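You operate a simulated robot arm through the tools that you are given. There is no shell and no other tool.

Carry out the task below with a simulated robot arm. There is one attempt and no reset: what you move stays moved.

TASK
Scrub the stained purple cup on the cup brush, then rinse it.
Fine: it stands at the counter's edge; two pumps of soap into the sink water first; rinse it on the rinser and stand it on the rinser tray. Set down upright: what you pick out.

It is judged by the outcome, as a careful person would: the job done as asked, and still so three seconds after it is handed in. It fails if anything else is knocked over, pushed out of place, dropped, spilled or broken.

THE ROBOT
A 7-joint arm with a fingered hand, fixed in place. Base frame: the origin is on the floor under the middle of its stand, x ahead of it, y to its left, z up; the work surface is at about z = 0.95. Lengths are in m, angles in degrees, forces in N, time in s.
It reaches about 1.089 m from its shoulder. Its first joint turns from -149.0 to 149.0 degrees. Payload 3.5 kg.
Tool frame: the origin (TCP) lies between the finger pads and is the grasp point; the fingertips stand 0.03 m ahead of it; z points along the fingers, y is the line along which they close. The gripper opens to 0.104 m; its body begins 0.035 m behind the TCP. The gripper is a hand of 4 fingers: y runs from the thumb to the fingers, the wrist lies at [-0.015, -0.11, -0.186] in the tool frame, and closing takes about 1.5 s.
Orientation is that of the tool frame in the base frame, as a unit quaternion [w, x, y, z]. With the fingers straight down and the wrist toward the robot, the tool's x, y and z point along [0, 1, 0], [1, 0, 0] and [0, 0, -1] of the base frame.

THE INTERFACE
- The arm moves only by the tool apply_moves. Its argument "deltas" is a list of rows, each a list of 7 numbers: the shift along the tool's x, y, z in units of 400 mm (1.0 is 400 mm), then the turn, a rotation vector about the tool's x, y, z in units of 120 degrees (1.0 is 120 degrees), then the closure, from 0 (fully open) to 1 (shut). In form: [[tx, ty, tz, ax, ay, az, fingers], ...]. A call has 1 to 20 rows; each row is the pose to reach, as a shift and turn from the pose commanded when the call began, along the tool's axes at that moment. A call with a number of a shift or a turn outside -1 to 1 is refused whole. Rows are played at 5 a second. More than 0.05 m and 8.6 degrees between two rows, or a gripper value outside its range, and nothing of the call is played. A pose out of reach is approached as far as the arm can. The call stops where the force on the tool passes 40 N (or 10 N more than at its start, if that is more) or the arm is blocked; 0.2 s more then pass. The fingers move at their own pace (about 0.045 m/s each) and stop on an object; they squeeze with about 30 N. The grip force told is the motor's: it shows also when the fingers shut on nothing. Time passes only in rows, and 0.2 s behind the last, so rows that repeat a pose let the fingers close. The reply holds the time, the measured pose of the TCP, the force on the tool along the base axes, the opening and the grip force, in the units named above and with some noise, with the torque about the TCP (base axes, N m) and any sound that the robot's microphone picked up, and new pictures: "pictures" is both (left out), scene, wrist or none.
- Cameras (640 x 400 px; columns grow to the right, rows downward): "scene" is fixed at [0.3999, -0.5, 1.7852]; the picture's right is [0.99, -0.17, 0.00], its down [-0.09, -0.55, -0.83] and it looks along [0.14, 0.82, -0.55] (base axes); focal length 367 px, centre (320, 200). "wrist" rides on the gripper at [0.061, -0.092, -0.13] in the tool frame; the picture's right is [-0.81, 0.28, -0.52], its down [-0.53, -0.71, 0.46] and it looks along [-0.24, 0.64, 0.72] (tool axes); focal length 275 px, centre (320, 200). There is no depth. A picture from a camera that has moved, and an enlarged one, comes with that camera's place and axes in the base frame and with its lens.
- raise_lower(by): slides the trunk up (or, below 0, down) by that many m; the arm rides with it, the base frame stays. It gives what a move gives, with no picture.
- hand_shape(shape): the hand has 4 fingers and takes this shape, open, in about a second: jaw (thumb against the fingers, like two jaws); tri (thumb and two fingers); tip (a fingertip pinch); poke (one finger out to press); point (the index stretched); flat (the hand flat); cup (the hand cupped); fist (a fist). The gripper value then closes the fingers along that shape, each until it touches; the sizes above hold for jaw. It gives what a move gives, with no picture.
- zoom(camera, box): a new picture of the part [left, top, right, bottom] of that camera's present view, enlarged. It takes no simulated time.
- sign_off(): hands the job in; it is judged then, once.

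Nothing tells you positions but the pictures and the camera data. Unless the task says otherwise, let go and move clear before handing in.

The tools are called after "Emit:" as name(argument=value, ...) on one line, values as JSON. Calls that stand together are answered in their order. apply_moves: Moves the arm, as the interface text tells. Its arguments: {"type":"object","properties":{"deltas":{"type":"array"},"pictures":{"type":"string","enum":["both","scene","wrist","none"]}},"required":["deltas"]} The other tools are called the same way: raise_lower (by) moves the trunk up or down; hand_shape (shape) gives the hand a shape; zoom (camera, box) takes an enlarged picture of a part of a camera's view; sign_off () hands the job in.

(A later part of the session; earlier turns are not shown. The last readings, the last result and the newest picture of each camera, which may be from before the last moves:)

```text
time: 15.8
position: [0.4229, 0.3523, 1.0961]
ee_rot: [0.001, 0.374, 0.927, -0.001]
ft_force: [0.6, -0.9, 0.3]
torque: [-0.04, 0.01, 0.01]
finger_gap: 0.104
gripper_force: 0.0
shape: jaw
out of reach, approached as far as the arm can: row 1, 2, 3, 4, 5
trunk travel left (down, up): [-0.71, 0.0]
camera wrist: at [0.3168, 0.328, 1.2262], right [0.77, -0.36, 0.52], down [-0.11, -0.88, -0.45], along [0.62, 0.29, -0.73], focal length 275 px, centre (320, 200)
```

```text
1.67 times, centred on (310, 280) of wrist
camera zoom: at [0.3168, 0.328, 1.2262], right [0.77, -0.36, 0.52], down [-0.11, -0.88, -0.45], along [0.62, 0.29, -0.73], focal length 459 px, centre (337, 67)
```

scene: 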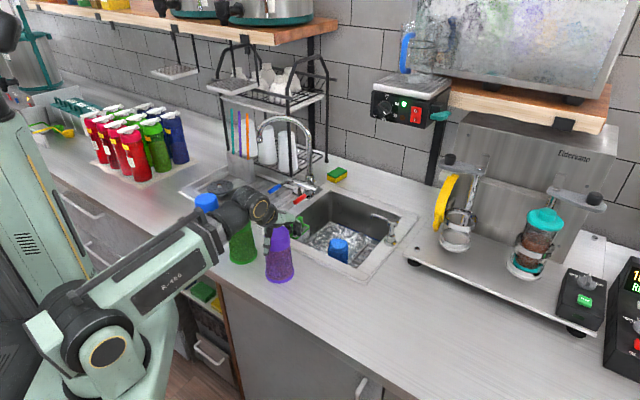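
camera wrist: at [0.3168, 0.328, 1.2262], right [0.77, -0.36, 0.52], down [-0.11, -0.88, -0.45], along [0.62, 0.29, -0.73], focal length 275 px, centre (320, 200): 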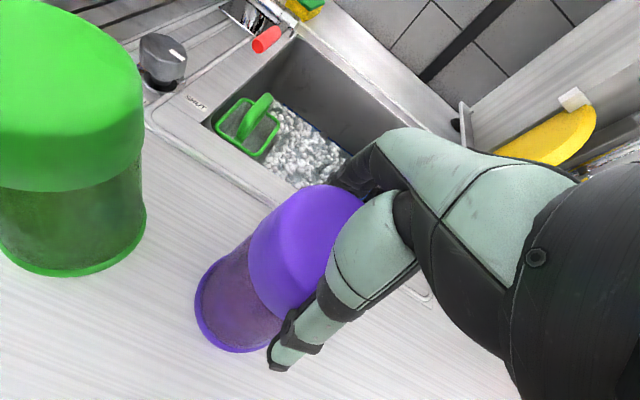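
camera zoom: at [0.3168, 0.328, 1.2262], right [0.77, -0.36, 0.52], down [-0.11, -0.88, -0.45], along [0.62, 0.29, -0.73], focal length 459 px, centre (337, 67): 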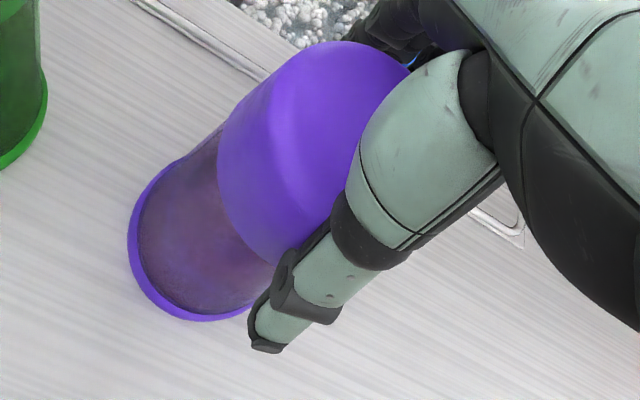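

The arm can't retract enough here (it stopped about 1.4 cm too far out), because the shoulder is too high and close. I'll go straight back up, then lower the trunk so the arm has more room to reach down near the edge.

Emit:
apply_moves(deltas=[[0, 0, -0.1, 0, 0, 0, 0], [0, 0, -0.2, 0, 0, 0, 0], [0, 0, -0.3, 0, 0, 0, 0], [0, 0, -0.4, 0, 0, 0, 0], [0, 0, -0.5, 0, 0, 0, 0], [0, 0, -0.5, 0, 0, 0, 0]], pictures="both")

Emit:
zoom(camera="scene", box=[180, 180, 310, 290])

```text
time: 17.2
position: [0.4217, 0.3506, 1.2961]
ee_rot: [0.0, 0.374, 0.927, 0.0]
ft_force: [-0.1, 0.3, 0.0]
torque: [-0.01, -0.05, -0.01]
finger_gap: 0.1038
gripper_force: 0.0
shape: jaw
trunk travel left (down, up): [-0.71, 0.0]
camera wrist: at [0.3163, 0.328, 1.4269], right [0.77, -0.36, 0.52], down [-0.11, -0.88, -0.46], along [0.62, 0.29, -0.72], focal length 275 px, centre (320, 200)
```

scene: 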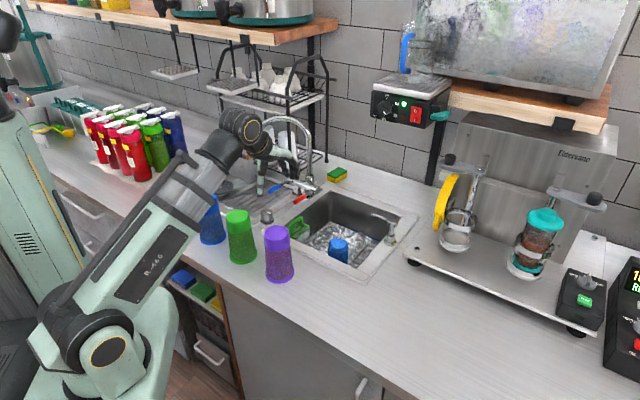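
wrist: 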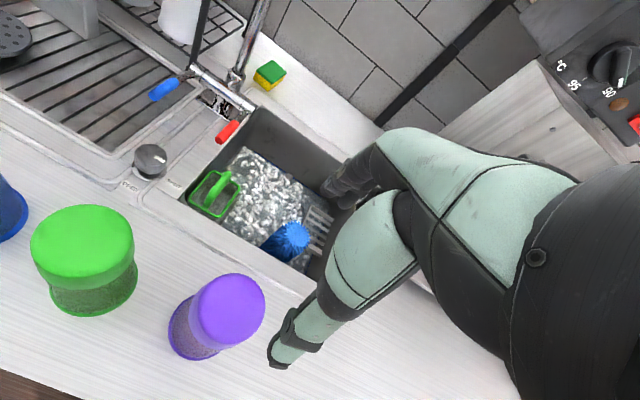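

```text
3.64 times, centred on (245, 235) of scene
camera zoom: at [0.3999, -0.5, 1.7852], right [0.99, -0.17, 0.0], down [-0.09, -0.55, -0.83], along [0.14, 0.82, -0.55], focal length 1334 px, centre (593, 73)
```

zoom: 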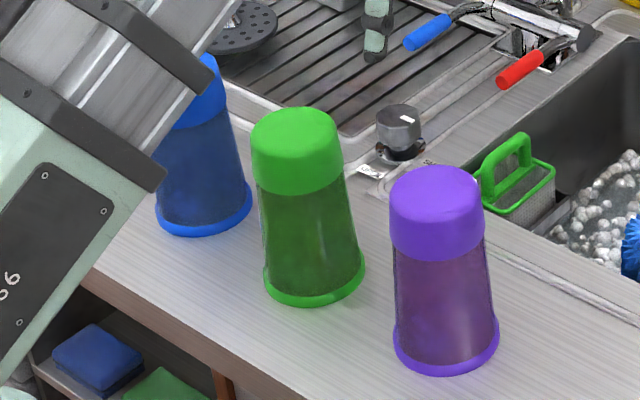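

The cups are undisturbed. I'll re-centre over the purple cup and then lower the trunk by 0.13 m.

Emit:
apply_moves(deltas=[[0.0015, -0.015, 0, 0, 0, 0, 0], [0.0025, -0.029, 0, 0, 0, 0, 0], [0.0025, -0.029, 0, 0, 0, 0, 0]], pictures="none")

Emit:
raise_lower(by=-0.13)

Emit:
zoom(camera="scene", box=[100, 100, 420, 300])

Emit:
zoom(camera="wrist", box=[200, 160, 420, 400])

```text
time: 18.0
position: [0.413, 0.3434, 1.2954]
ee_rot: [0.0, 0.375, 0.927, 0.0]
ft_force: [0.7, -0.6, 0.1]
torque: [-0.01, 0.03, -0.01]
finger_gap: 0.1038
gripper_force: 0.0
shape: jaw
trunk travel left (down, up): [-0.71, 0.0]
```

```text
time: 19.6
position: [0.4134, 0.344, 1.1654]
ee_rot: [0.0, 0.374, 0.927, 0.0]
ft_force: [0.5, -1.2, 0.1]
torque: [-0.01, 0.04, -0.01]
finger_gap: 0.1041
gripper_force: 0.1
shape: jaw
trunk travel left (down, up): [-0.58, 0.13]
```

```text
2.00 times, centred on (260, 200) of scene
camera zoom: at [0.3999, -0.5, 1.7852], right [0.99, -0.17, 0.0], down [-0.09, -0.55, -0.83], along [0.14, 0.82, -0.55], focal length 734 px, centre (440, 200)
```

zoom: 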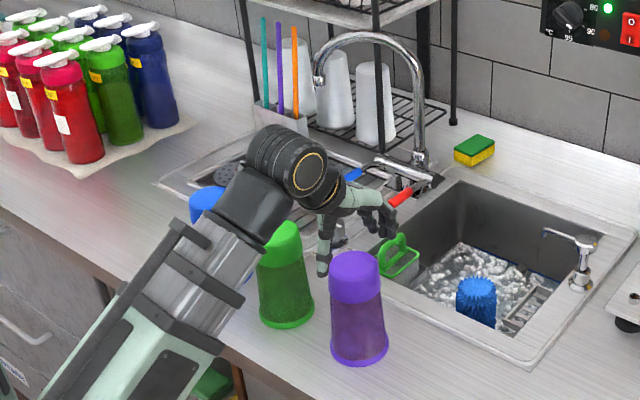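

```text
1.67 times, centred on (310, 280) of wrist
camera zoom: at [0.3078, 0.3199, 1.2967], right [0.77, -0.36, 0.52], down [-0.11, -0.88, -0.46], along [0.62, 0.29, -0.72], focal length 459 px, centre (337, 67)
```

zoom: 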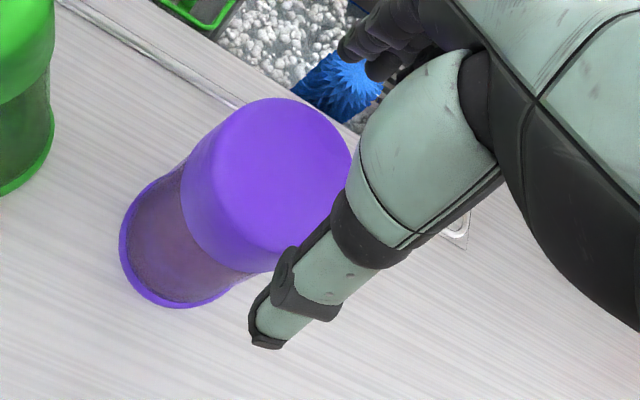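

The hand is centred above the cup with the arm now steeper. I'll descend to z about 1.093.

Emit:
apply_moves(deltas=[[0.0, -0.004, 0.05, 0, 0, 0, 0], [0.0, -0.004, 0.1, 0, 0, 0, 0], [0.0, -0.004, 0.145, 0, 0, 0, 0], [0.0, -0.004, 0.18, 0, 0, 0, 0], [0.0, -0.004, 0.18, 0, 0, 0, 0]], pictures="both")

Emit:
zoom(camera="scene", box=[220, 160, 340, 290])

Emit:
zoom(camera="wrist", box=[200, 160, 420, 400])

```text
time: 20.8
position: [0.4142, 0.3435, 1.0932]
ee_rot: [0.001, 0.374, 0.927, -0.001]
ft_force: [1.0, -0.1, 0.2]
torque: [0.04, 0.0, 0.0]
finger_gap: 0.1038
gripper_force: 0.0
shape: jaw
trunk travel left (down, up): [-0.58, 0.13]
camera wrist: at [0.3067, 0.3187, 1.2245], right [0.77, -0.36, 0.52], down [-0.11, -0.88, -0.46], along [0.62, 0.29, -0.72], focal length 275 px, centre (320, 200)
```

scene: 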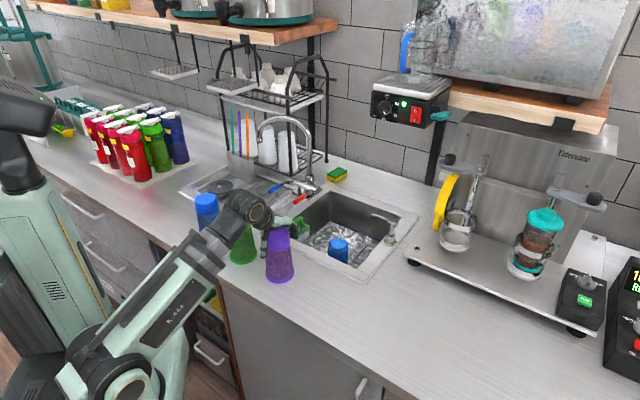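
wrist: 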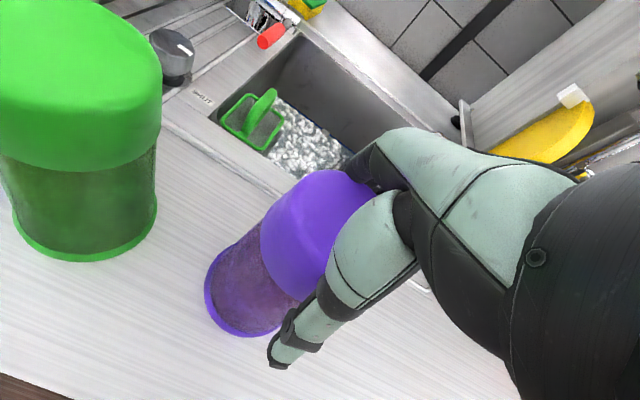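

```text
3.08 times, centred on (280, 225) of scene
camera zoom: at [0.3999, -0.5, 1.7852], right [0.99, -0.17, 0.0], down [-0.09, -0.55, -0.83], along [0.14, 0.82, -0.55], focal length 1129 px, centre (443, 123)
```

zoom: 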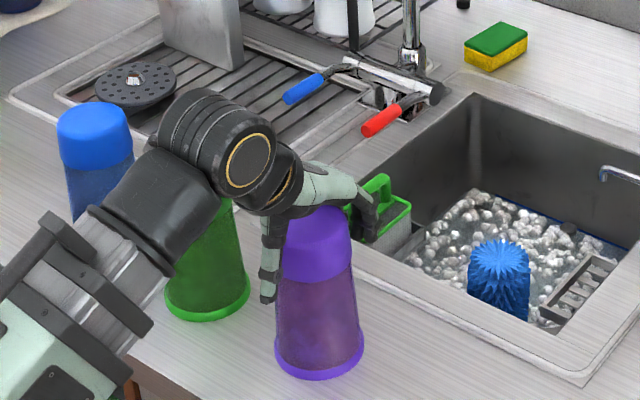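

```text
1.67 times, centred on (310, 280) of wrist
camera zoom: at [0.3067, 0.3187, 1.2245], right [0.77, -0.36, 0.52], down [-0.11, -0.88, -0.46], along [0.62, 0.29, -0.72], focal length 459 px, centre (337, 67)
```

zoom: 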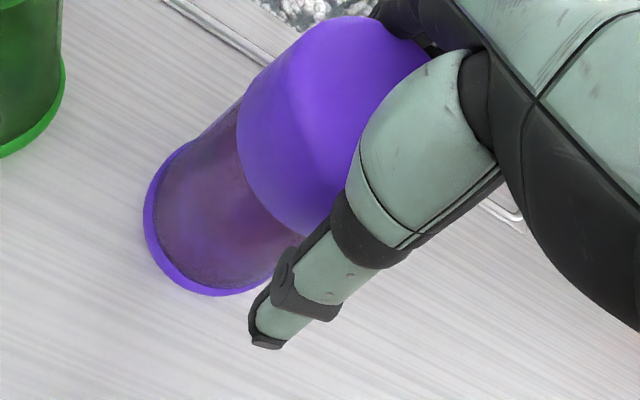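

The cup's top band is between thumb and fingers with no contact force. Closing the hand now.

Emit:
apply_moves(deltas=[[0, 0, 0, 0, 0, 0, 0.3], [0, 0, 0, 0, 0, 0, 0.6], [0, 0, 0, 0, 0, 0, 1], [0, 0, 0, 0, 0, 0, 1], [0, 0, 0, 0, 0, 0, 1], [0, 0, 0, 0, 0, 0, 1], [0, 0, 0, 0, 0, 0, 1]], pictures="both")

Emit:
zoom(camera="scene", box=[220, 160, 340, 290])

Emit:
zoom(camera="wrist", box=[200, 160, 420, 400])

```text
time: 22.4
position: [0.4142, 0.3427, 1.0927]
ee_rot: [0.0, 0.374, 0.927, 0.0]
ft_force: [-0.4, -0.5, -0.2]
torque: [0.02, 0.01, -0.01]
finger_gap: 0.0656
gripper_force: 29.9
shape: jaw
trunk travel left (down, up): [-0.58, 0.13]
camera wrist: at [0.3066, 0.3187, 1.2246], right [0.77, -0.36, 0.52], down [-0.11, -0.88, -0.46], along [0.62, 0.29, -0.72], focal length 275 px, centre (320, 200)
```

scene: 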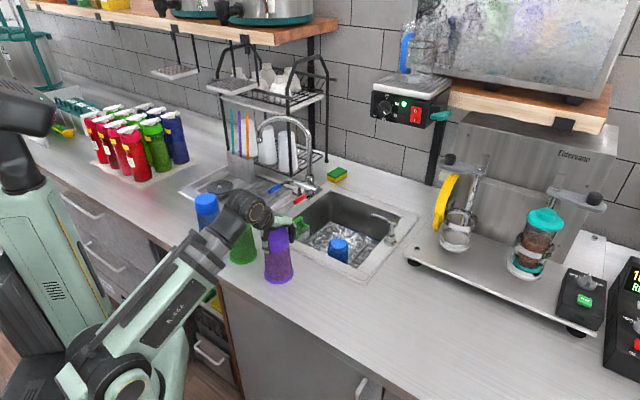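
wrist: 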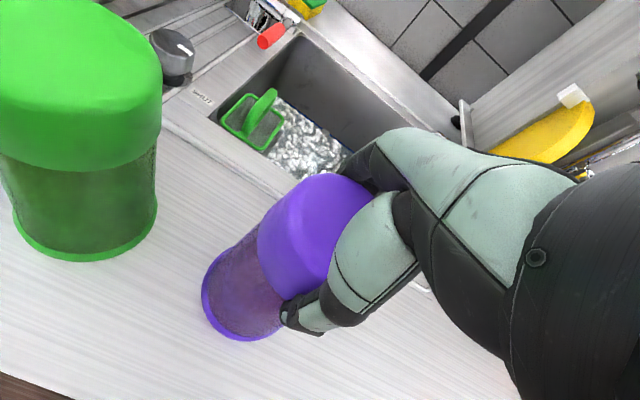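

```text
3.08 times, centred on (280, 225) of scene
camera zoom: at [0.3999, -0.5, 1.7852], right [0.99, -0.17, 0.0], down [-0.09, -0.55, -0.83], along [0.14, 0.82, -0.55], focal length 1129 px, centre (443, 123)
```

zoom: 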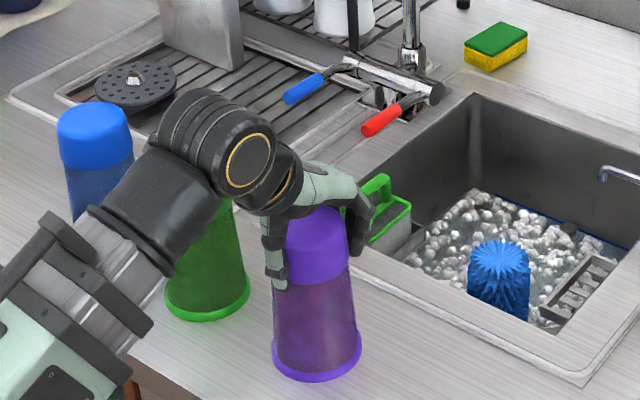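

```text
1.67 times, centred on (310, 280) of wrist
camera zoom: at [0.3066, 0.3187, 1.2246], right [0.77, -0.36, 0.52], down [-0.11, -0.88, -0.46], along [0.62, 0.29, -0.72], focal length 459 px, centre (337, 67)
```

zoom: 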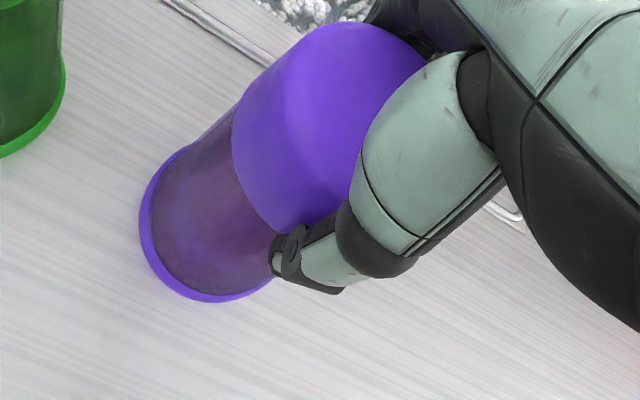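

The grip is solid (gap 0.066, about 30 N). Lifting the cup straight up about 11 cm.

Emit:
apply_moves(deltas=[[0, 0, -0.03, 0, 0, 0, 1], [0, 0, -0.09, 0, 0, 0, 1], [0, 0, -0.18, 0, 0, 0, 1], [0, 0, -0.275, 0, 0, 0, 1], [0, 0, -0.275, 0, 0, 0, 1]], pictures="both")

Emit:
zoom(camera="scene", box=[220, 130, 400, 290])

```text
time: 23.6
position: [0.4134, 0.3422, 1.2036]
ee_rot: [-0.001, 0.374, 0.927, 0.0]
ft_force: [-0.2, -0.1, -2.2]
torque: [0.04, 0.0, 0.03]
finger_gap: 0.0659
gripper_force: 29.5
shape: jaw
trunk travel left (down, up): [-0.58, 0.13]
camera wrist: at [0.3072, 0.3188, 1.3347], right [0.77, -0.36, 0.52], down [-0.11, -0.88, -0.45], along [0.62, 0.29, -0.72], focal length 275 px, centre (320, 200)
```

scene: 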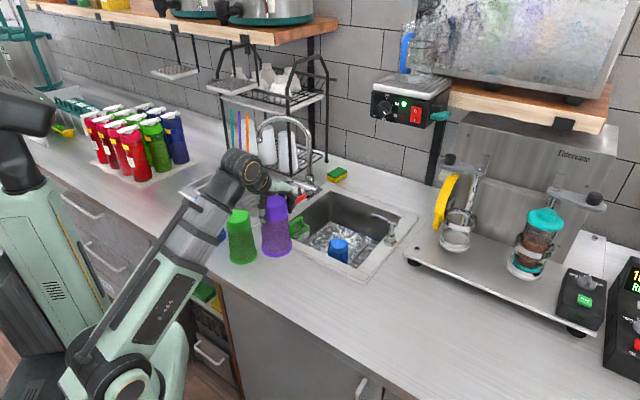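
wrist: 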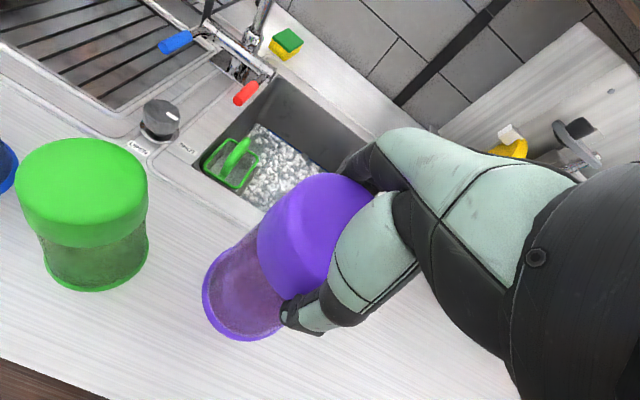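

```text
2.50 times, centred on (310, 210) of scene
camera zoom: at [0.3999, -0.5, 1.7852], right [0.99, -0.17, 0.0], down [-0.09, -0.55, -0.83], along [0.14, 0.82, -0.55], focal length 917 px, centre (345, 175)
```

zoom: 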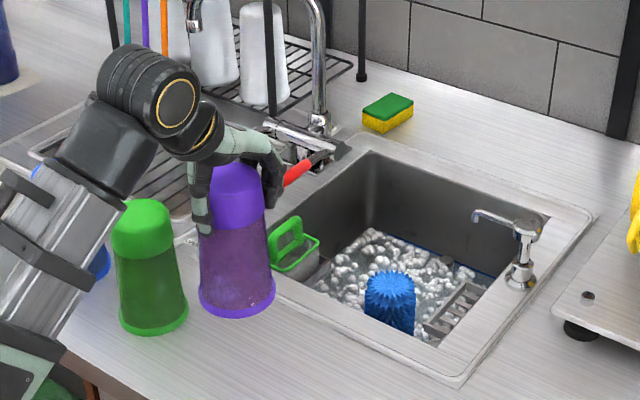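

The cup is held securely. Moving over the brush (about 0.627, 0.448) while staying at z about 1.20, so the rim is ~10 cm above the brush.

Emit:
apply_moves(deltas=[[-0.0335, 0.0934, 0, 0, 0, 0, 1], [-0.067, 0.1868, 0, 0, 0, 0, 1], [-0.1005, 0.2801, 0, 0, 0, 0, 1], [-0.134, 0.3735, 0, 0, 0, 0, 1], [-0.1675, 0.4669, 0, 0, 0, 0, 1], [-0.201, 0.5603, 0, 0, 0, 0, 1], [-0.201, 0.5603, 0, 0, 0, 0, 1]], pictures="both")

Emit:
zoom(camera="scene", box=[280, 120, 420, 280])

Emit:
zoom(camera="wrist", box=[140, 140, 420, 400])

```text
time: 25.2
position: [0.6279, 0.4471, 1.2037]
ee_rot: [0.0, 0.375, 0.927, 0.0]
ft_force: [-0.2, 0.4, -1.0]
torque: [0.01, 0.0, 0.01]
finger_gap: 0.0661
gripper_force: 30.1
shape: jaw
trunk travel left (down, up): [-0.58, 0.13]
camera wrist: at [0.5208, 0.4246, 1.3347], right [0.77, -0.36, 0.52], down [-0.11, -0.88, -0.46], along [0.62, 0.29, -0.72], focal length 275 px, centre (320, 200)
```

scene: 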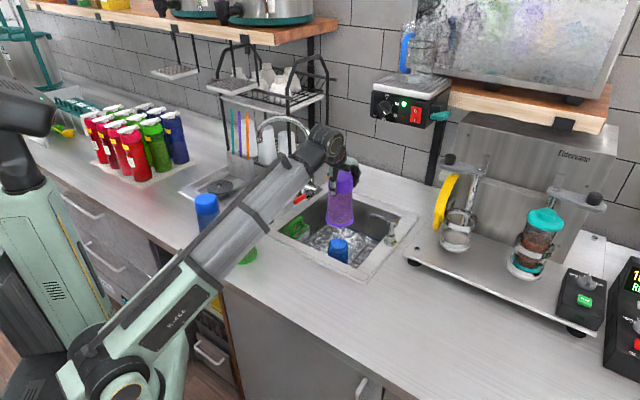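
wrist: 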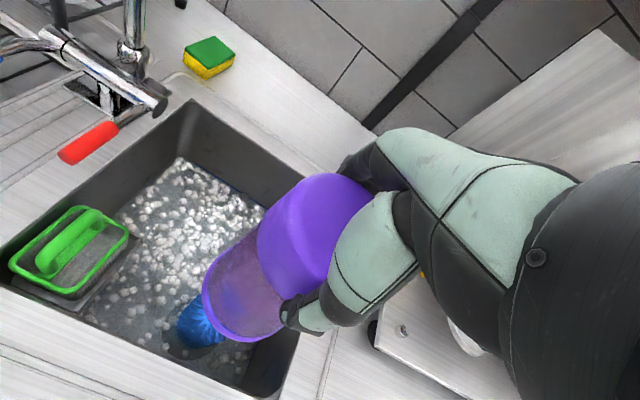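

```text
2.50 times, centred on (350, 200) of scene
camera zoom: at [0.3999, -0.5, 1.7852], right [0.99, -0.17, 0.0], down [-0.09, -0.55, -0.83], along [0.14, 0.82, -0.55], focal length 917 px, centre (245, 200)
```

zoom: 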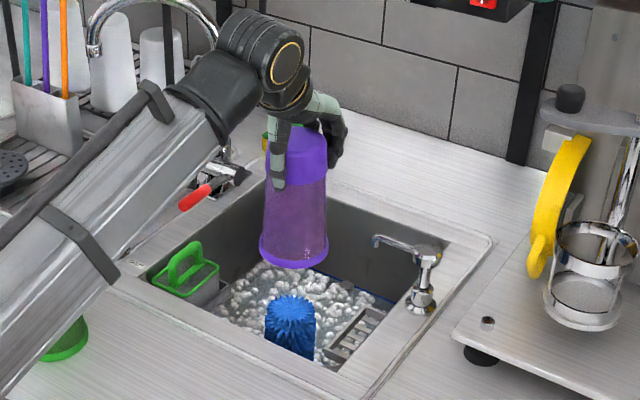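

```text
1.54 times, centred on (280, 270) of wrist
camera zoom: at [0.5208, 0.4246, 1.3347], right [0.77, -0.36, 0.52], down [-0.11, -0.88, -0.46], along [0.62, 0.29, -0.72], focal length 424 px, centre (382, 92)
```

zoom: 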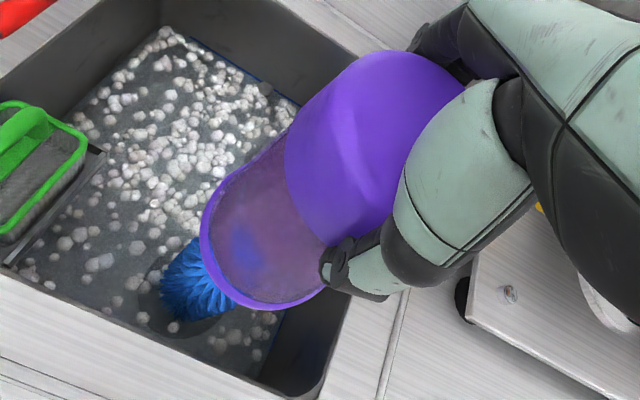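

The cup is lined up with the brush in both views. I'll lower slowly over it, rim first.

Emit:
apply_moves(deltas=[[0, 0, 0.05, 0, 0, 0, 1], [0, 0, 0.1, 0, 0, 0, 1], [0, 0, 0.15, 0, 0, 0, 1], [0, 0, 0.2, 0, 0, 0, 1], [0, 0, 0.25, 0, 0, 0, 1], [0, 0, 0.3, 0, 0, 0, 1], [0, 0, 0.3, 0, 0, 0, 1]], pictures="both")

Emit:
zoom(camera="scene", box=[280, 150, 420, 290])

Emit:
zoom(camera="wrist", box=[140, 140, 420, 400])

```text
time: 26.8
position: [0.6266, 0.4498, 1.0838]
ee_rot: [-0.001, 0.374, 0.927, 0.0]
ft_force: [0.6, 0.1, -2.2]
torque: [-0.09, 0.04, -0.05]
finger_gap: 0.0659
gripper_force: 30.7
shape: jaw
trunk travel left (down, up): [-0.58, 0.13]
camera wrist: at [0.5202, 0.4248, 1.2147], right [0.77, -0.36, 0.52], down [-0.11, -0.88, -0.46], along [0.62, 0.29, -0.72], focal length 275 px, centre (320, 200)
```

scene: 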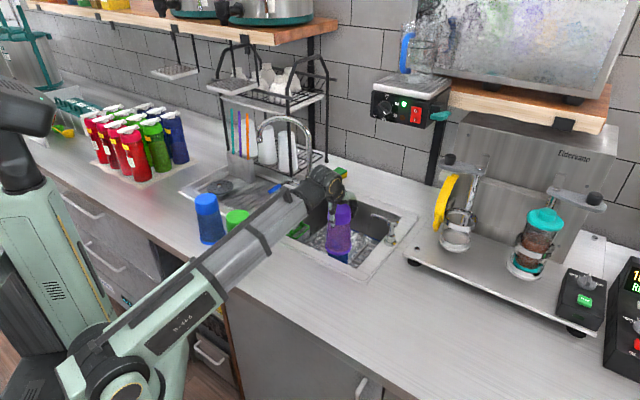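
wrist: 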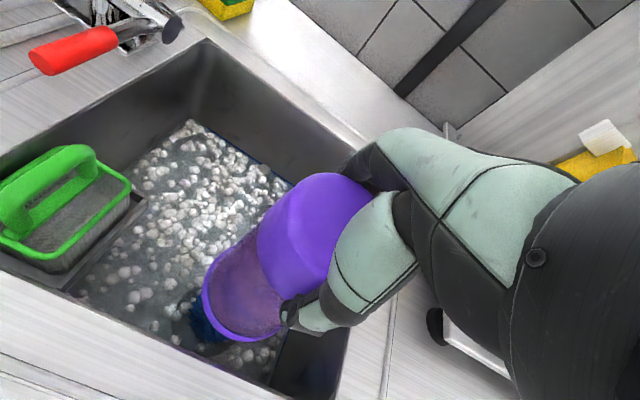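

```text
2.86 times, centred on (350, 220) of scene
camera zoom: at [0.3999, -0.5, 1.7852], right [0.99, -0.17, 0.0], down [-0.09, -0.55, -0.83], along [0.14, 0.82, -0.55], focal length 1048 px, centre (234, 143)
```

zoom: 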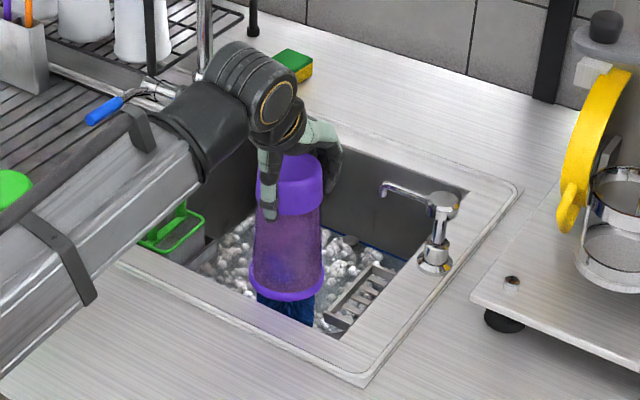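

```text
1.54 times, centred on (280, 270) of wrist
camera zoom: at [0.5202, 0.4248, 1.2147], right [0.77, -0.36, 0.52], down [-0.11, -0.88, -0.46], along [0.62, 0.29, -0.72], focal length 424 px, centre (382, 92)
```

zoom: 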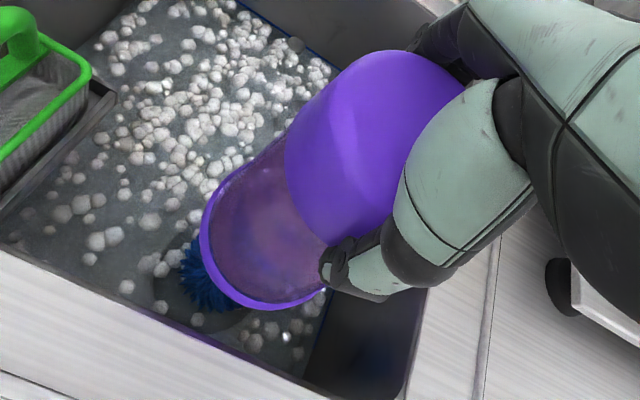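

The rim is around the brush tip and there's no side force. Continuing down over the brush in small steps.

Emit:
apply_moves(deltas=[[0, 0, 0.04, 0, 0, 0, 1], [0, 0, 0.08, 0, 0, 0, 1], [0, 0, 0.12, 0, 0, 0, 1], [0, 0, 0.16, 0, 0, 0, 1], [0, 0, 0.2, 0, 0, 0, 1], [0, 0, 0.24, 0, 0, 0, 1], [0, 0, 0.24, 0, 0, 0, 1]], pictures="both")

Emit:
zoom(camera="scene", box=[280, 150, 420, 290])

Emit:
zoom(camera="wrist", box=[140, 140, 420, 400])

```text
time: 28.4
position: [0.6275, 0.4475, 0.9874]
ee_rot: [0.0, 0.375, 0.927, 0.0]
ft_force: [0.4, -0.5, -0.7]
torque: [-0.02, 0.03, -0.01]
finger_gap: 0.0658
gripper_force: 29.8
shape: jaw
trunk travel left (down, up): [-0.58, 0.13]
camera wrist: at [0.5203, 0.4243, 1.1183], right [0.77, -0.36, 0.52], down [-0.11, -0.88, -0.46], along [0.62, 0.29, -0.72], focal length 275 px, centre (320, 200)
```

scene: 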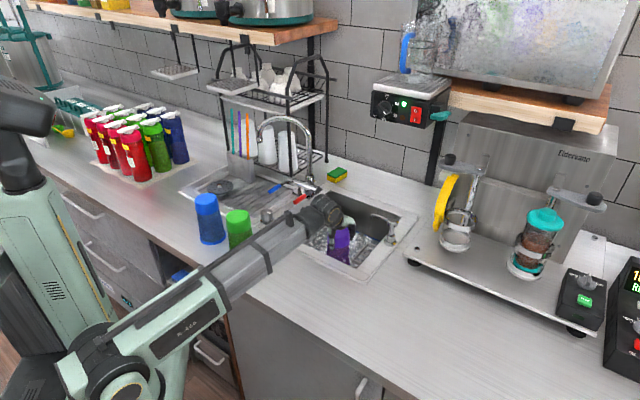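
wrist: 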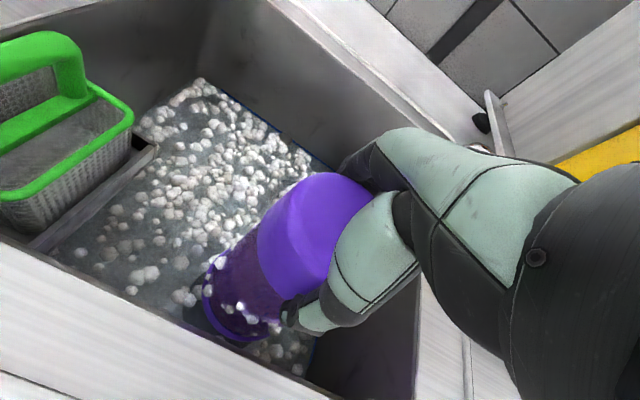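

```text
2.86 times, centred on (350, 220) of scene
camera zoom: at [0.3999, -0.5, 1.7852], right [0.99, -0.17, 0.0], down [-0.09, -0.55, -0.83], along [0.14, 0.82, -0.55], focal length 1048 px, centre (234, 143)
```

zoom: 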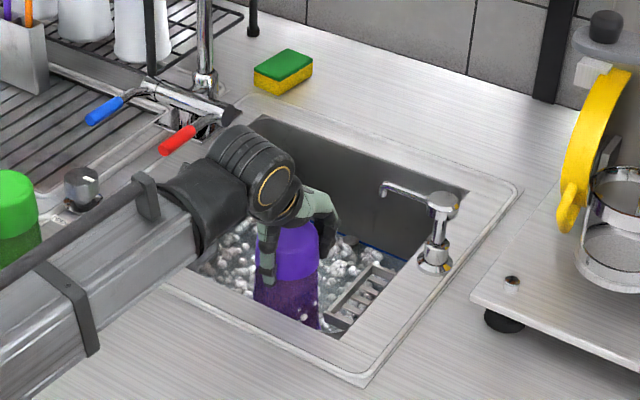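

```text
1.54 times, centred on (280, 270) of wrist
camera zoom: at [0.5203, 0.4243, 1.1183], right [0.77, -0.36, 0.52], down [-0.11, -0.88, -0.46], along [0.62, 0.29, -0.72], focal length 424 px, centre (382, 92)
```

zoom: 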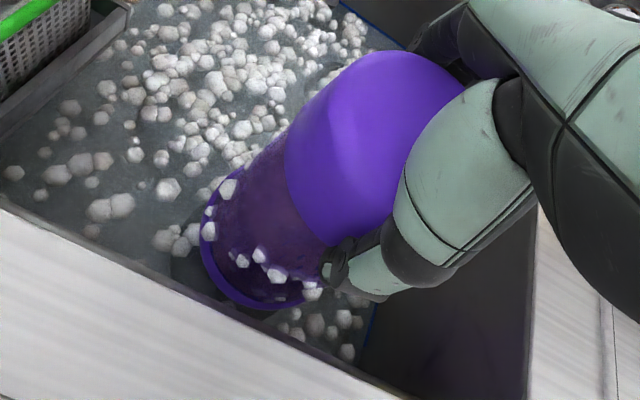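

The cup is well down over the brush, with its rim in the foamy water and no contact force. A little deeper to reach the cup's inside base.

Emit:
apply_moves(deltas=[[0, 0, 0.015, 0, 0, 0, 1], [0, 0, 0.03, 0, 0, 0, 1], [0, 0, 0.045, 0, 0, 0, 1], [0, 0, 0.06, 0, 0, 0, 1], [0, 0, 0.075, 0, 0, 0, 1], [0, 0, 0.075, 0, 0, 0, 1]], pictures="both")

Emit:
zoom(camera="scene", box=[280, 150, 420, 290])

Emit:
zoom(camera="wrist", box=[140, 140, 420, 400])

```text
time: 29.8
position: [0.6267, 0.4469, 0.9572]
ee_rot: [0.0, 0.375, 0.927, 0.0]
ft_force: [-0.3, -0.3, -0.9]
torque: [-0.03, -0.01, 0.02]
finger_gap: 0.0659
gripper_force: 30.2
shape: jaw
trunk travel left (down, up): [-0.58, 0.13]
camera wrist: at [0.5202, 0.4238, 1.0884], right [0.77, -0.36, 0.52], down [-0.11, -0.88, -0.46], along [0.62, 0.29, -0.72], focal length 275 px, centre (320, 200)
```

scene: 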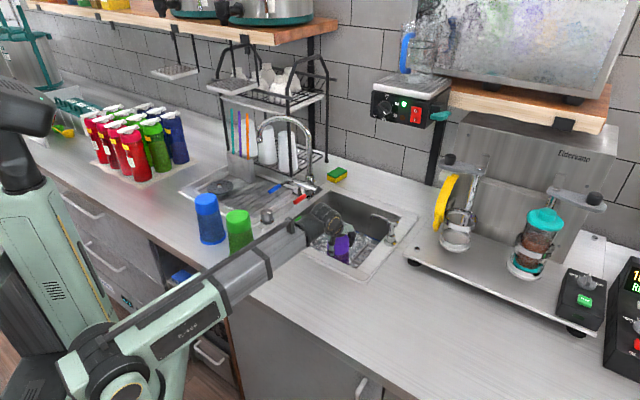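
wrist: 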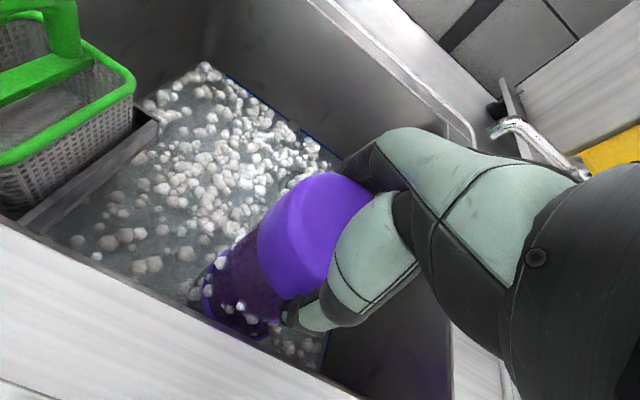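

```text
2.86 times, centred on (350, 220) of scene
camera zoom: at [0.3999, -0.5, 1.7852], right [0.99, -0.17, 0.0], down [-0.09, -0.55, -0.83], along [0.14, 0.82, -0.55], focal length 1048 px, centre (234, 143)
```

zoom: 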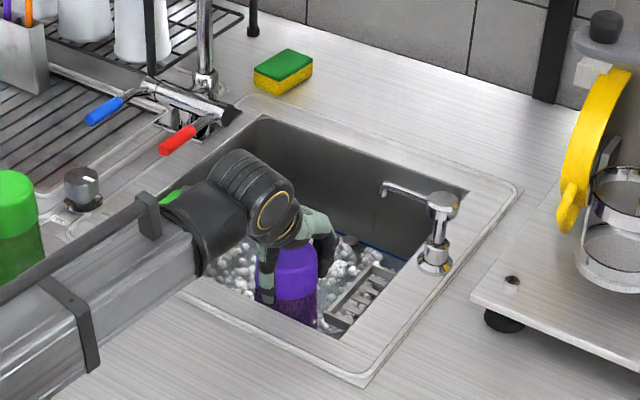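

```text
1.54 times, centred on (280, 270) of wrist
camera zoom: at [0.5202, 0.4238, 1.0884], right [0.77, -0.36, 0.52], down [-0.11, -0.88, -0.46], along [0.62, 0.29, -0.72], focal length 424 px, centre (382, 92)
```

zoom: 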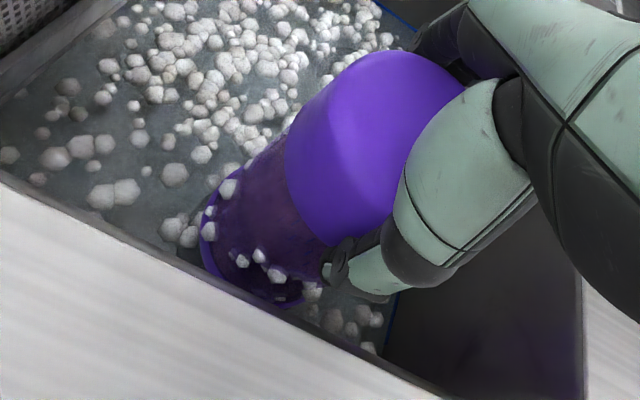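

The cup is nearly fully over the brush with no bind. I'll start scrubbing: up-and-down strokes of about 6 cm combined with twists.

Emit:
apply_moves(deltas=[[0, 0, -0.05, 0, 0, 0.06, 1], [0, 0, -0.1, 0, 0, 0.12, 1], [0, 0, -0.15, 0, 0, 0.18, 1], [0, 0, -0.1, 0, 0, 0.24, 1], [0, 0, -0.05, 0, 0, 0.18, 1], [0, 0, 0, 0, 0, 0.12, 1], [0, 0, -0.05, 0, 0, 0.06, 1], [0, 0, -0.1, 0, 0, 0, 1], [0, 0, -0.15, 0, 0, -0.06, 1], [0, 0, -0.1, 0, 0, -0.12, 1], [0, 0, -0.05, 0, 0, -0.18, 1], [0, 0, 0, 0, 0, -0.24, 1], [0, 0, -0.05, 0, 0, -0.18, 1], [0, 0, -0.1, 0, 0, -0.12, 1], [0, 0, -0.15, 0, 0, -0.06, 1], [0, 0, -0.1, 0, 0, 0, 1], [0, 0, -0.05, 0, 0, 0.06, 1], [0, 0, 0, 0, 0, 0.12, 1], [0, 0, -0.05, 0, 0, 0.06, 1], [0, 0, 0, 0, 0, 0, 1]], pictures="both")

Emit:
zoom(camera="scene", box=[280, 150, 420, 290])

Emit:
zoom(camera="wrist", box=[140, 140, 420, 400])

```text
time: 34.0
position: [0.6278, 0.4475, 0.9573]
ee_rot: [0.0, 0.374, 0.928, 0.0]
ft_force: [0.0, 0.7, -2.7]
torque: [-0.02, 0.0, 0.0]
finger_gap: 0.0657
gripper_force: 30.0
shape: jaw
trunk travel left (down, up): [-0.58, 0.13]
camera wrist: at [0.52, 0.4241, 1.0888], right [0.77, -0.36, 0.52], down [-0.11, -0.88, -0.46], along [0.62, 0.3, -0.72], focal length 275 px, centre (320, 200)
```

scene: 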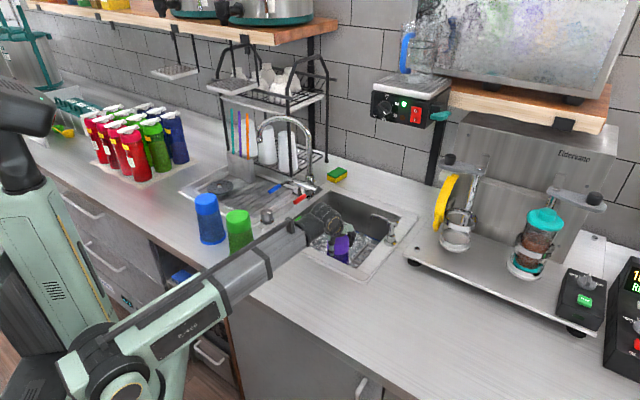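
wrist: 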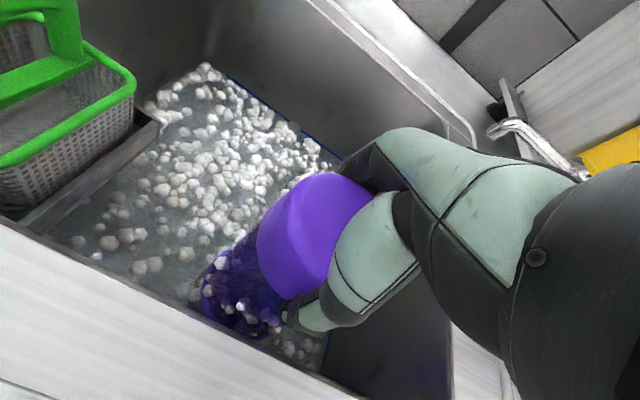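

```text
2.86 times, centred on (350, 220) of scene
camera zoom: at [0.3999, -0.5, 1.7852], right [0.99, -0.17, 0.0], down [-0.09, -0.55, -0.83], along [0.14, 0.82, -0.55], focal length 1048 px, centre (234, 143)
```

zoom: 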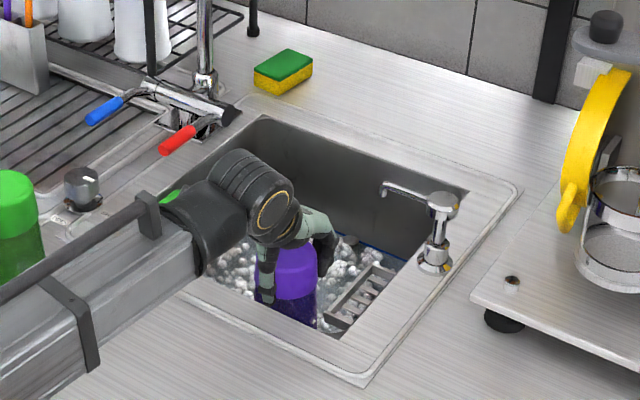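

```text
1.54 times, centred on (280, 270) of wrist
camera zoom: at [0.52, 0.4241, 1.0888], right [0.77, -0.36, 0.52], down [-0.11, -0.88, -0.46], along [0.62, 0.3, -0.72], focal length 424 px, centre (382, 92)
```

zoom: 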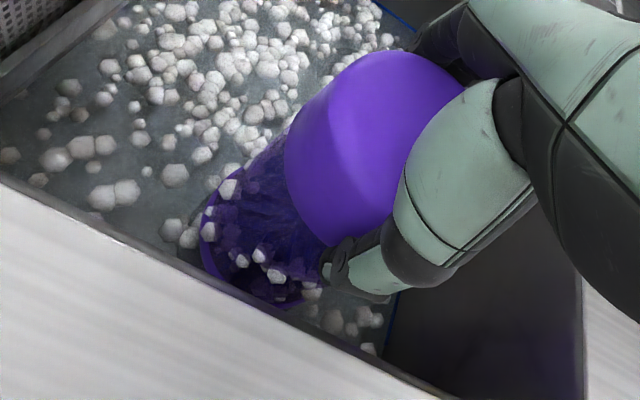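

The cup wall has become visibly clearer, so the scrubbing works. Another round, slightly deeper and with longer strokes, to make sure the whole inside is covered.

Emit:
apply_moves(deltas=[[0, 0, 0.015, 0, 0, 0.04, 1], [0, 0, 0.025, 0, 0, 0.08, 1], [0, 0, -0.035, 0, 0, 0.14, 1], [0, 0, -0.1, 0, 0, 0.2, 1], [0, 0, -0.165, 0, 0, 0.26, 1], [0, 0, -0.22, 0, 0, 0.22, 1], [0, 0, -0.16, 0, 0, 0.16, 1], [0, 0, -0.1, 0, 0, 0.1, 1], [0, 0, -0.04, 0, 0, 0.04, 1], [0, 0, 0.02, 0, 0, -0.02, 1], [0, 0, 0.025, 0, 0, -0.08, 1], [0, 0, -0.035, 0, 0, -0.14, 1], [0, 0, -0.1, 0, 0, -0.2, 1], [0, 0, -0.165, 0, 0, -0.26, 1], [0, 0, -0.22, 0, 0, -0.2, 1], [0, 0, -0.16, 0, 0, -0.14, 1], [0, 0, -0.1, 0, 0, -0.08, 1], [0, 0, -0.04, 0, 0, -0.02, 1], [0, 0, 0.015, 0, 0, 0.03, 1], [0, 0, 0.015, 0, 0, 0, 1]], pictures="both")

Emit:
zoom(camera="wrist", box=[140, 140, 420, 400])

```text
time: 38.2
position: [0.6264, 0.4482, 0.9503]
ee_rot: [0.0, 0.374, 0.927, 0.0]
ft_force: [0.4, 0.5, -1.4]
torque: [-0.01, -0.02, 0.0]
finger_gap: 0.0657
gripper_force: 29.9
shape: jaw
trunk travel left (down, up): [-0.58, 0.13]
camera wrist: at [0.5203, 0.4245, 1.0819], right [0.77, -0.36, 0.52], down [-0.11, -0.88, -0.46], along [0.62, 0.29, -0.72], focal length 275 px, centre (320, 200)
```

scene: 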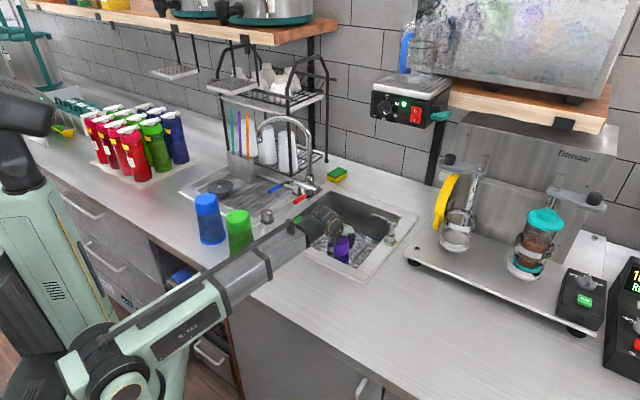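
wrist: 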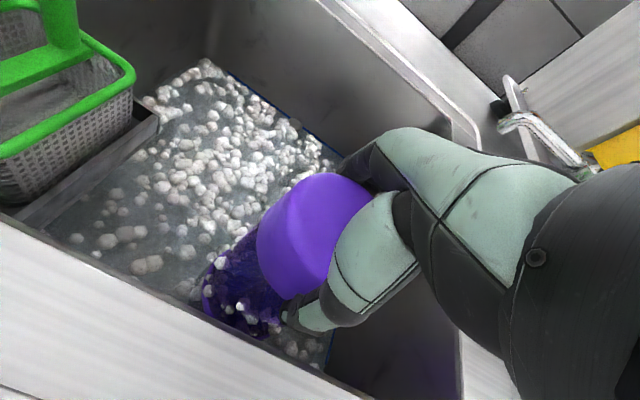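

```text
1.54 times, centred on (280, 270) of wrist
camera zoom: at [0.5203, 0.4245, 1.0819], right [0.77, -0.36, 0.52], down [-0.11, -0.88, -0.46], along [0.62, 0.29, -0.72], focal length 424 px, centre (382, 92)
```

zoom: 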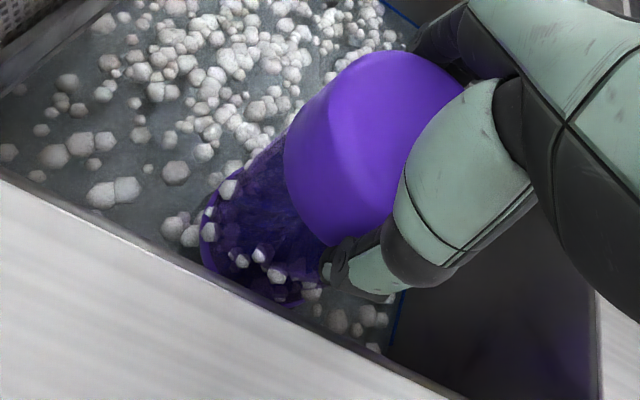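

The wall now looks clean with suds on it. Lifting the cup off the brush and holding it above the sink to drip and inspect.

Emit:
apply_moves(deltas=[[0, 0, -0.06, 0, 0, 0, 1], [0, 0, -0.14, 0, 0, 0, 1], [0, 0, -0.22, 0, 0, 0, 1], [0, 0, -0.3, 0, 0, 0, 1], [0, 0, -0.38, 0, 0, 0, 1], [0, 0, -0.46, 0, 0, 0, 1], [0, 0, -0.54, 0, 0, 0, 1], [0, 0, -0.62, 0, 0, 0, 1], [0, 0, -0.675, 0, 0, 0, 1], [0, 0, -0.675, 0, 0, 0, 1], [0, 0, -0.675, 0, 0, 0, 1], [0, 0, -0.675, 0, 0, 0, 1], [0, 0, -0.675, 0, 0, 0, 1], [0, 0, -0.675, 0, 0, 0, 1]], pictures="both")

Emit:
zoom(camera="scene", box=[280, 120, 420, 280])

Emit:
zoom(camera="wrist", box=[140, 140, 420, 400])

Emit:
zoom(camera="scene", box=[170, 130, 330, 240])

```text
time: 41.2
position: [0.6274, 0.4477, 1.2205]
ee_rot: [0.001, 0.375, 0.927, 0.0]
ft_force: [-0.1, 0.8, -2.4]
torque: [-0.01, 0.03, 0.0]
finger_gap: 0.0656
gripper_force: 30.2
shape: jaw
trunk travel left (down, up): [-0.58, 0.13]
camera wrist: at [0.5205, 0.4242, 1.3524], right [0.77, -0.36, 0.52], down [-0.11, -0.88, -0.46], along [0.62, 0.29, -0.72], focal length 275 px, centre (320, 200)
```

scene: 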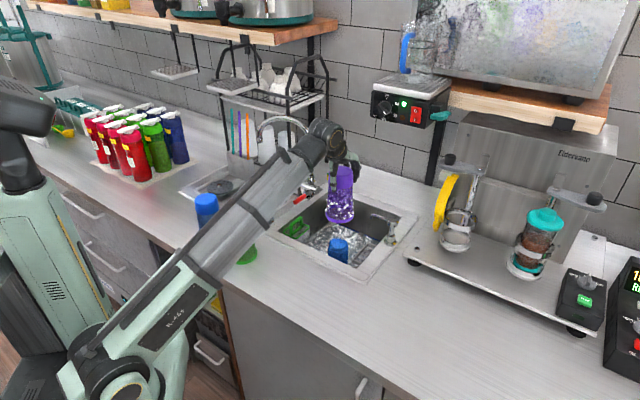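
wrist: 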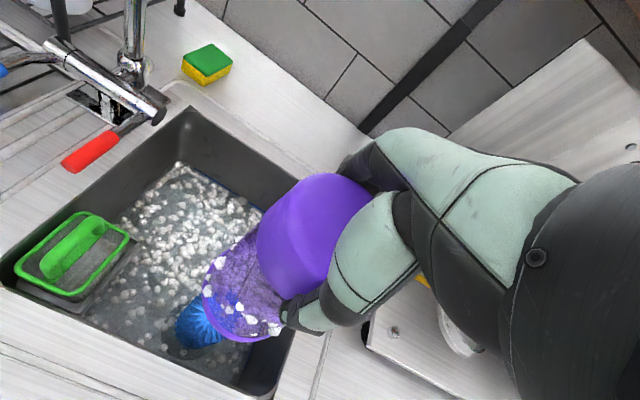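

```text
2.50 times, centred on (350, 200) of scene
camera zoom: at [0.3999, -0.5, 1.7852], right [0.99, -0.17, 0.0], down [-0.09, -0.55, -0.83], along [0.14, 0.82, -0.55], focal length 917 px, centre (245, 200)
```

zoom: 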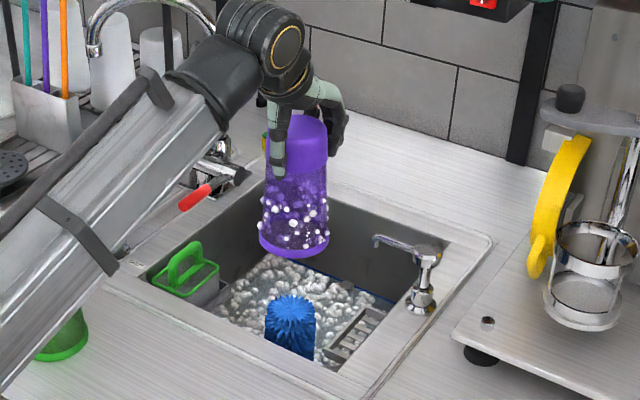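

```text
1.54 times, centred on (280, 270) of wrist
camera zoom: at [0.5205, 0.4242, 1.3524], right [0.77, -0.36, 0.52], down [-0.11, -0.88, -0.46], along [0.62, 0.29, -0.72], focal length 424 px, centre (382, 92)
```

zoom: 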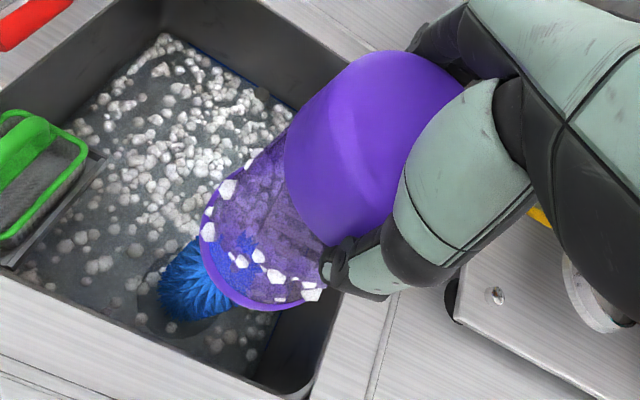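

```text
3.64 times, centred on (250, 185) of scene
camera zoom: at [0.3999, -0.5, 1.7852], right [0.99, -0.17, 0.0], down [-0.09, -0.55, -0.83], along [0.14, 0.82, -0.55], focal length 1334 px, centre (574, 254)
```

zoom: 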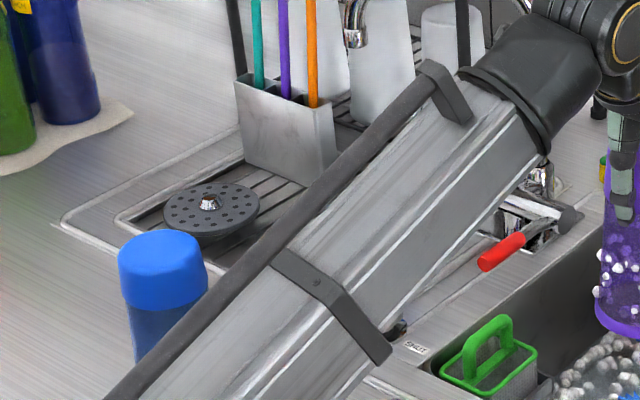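

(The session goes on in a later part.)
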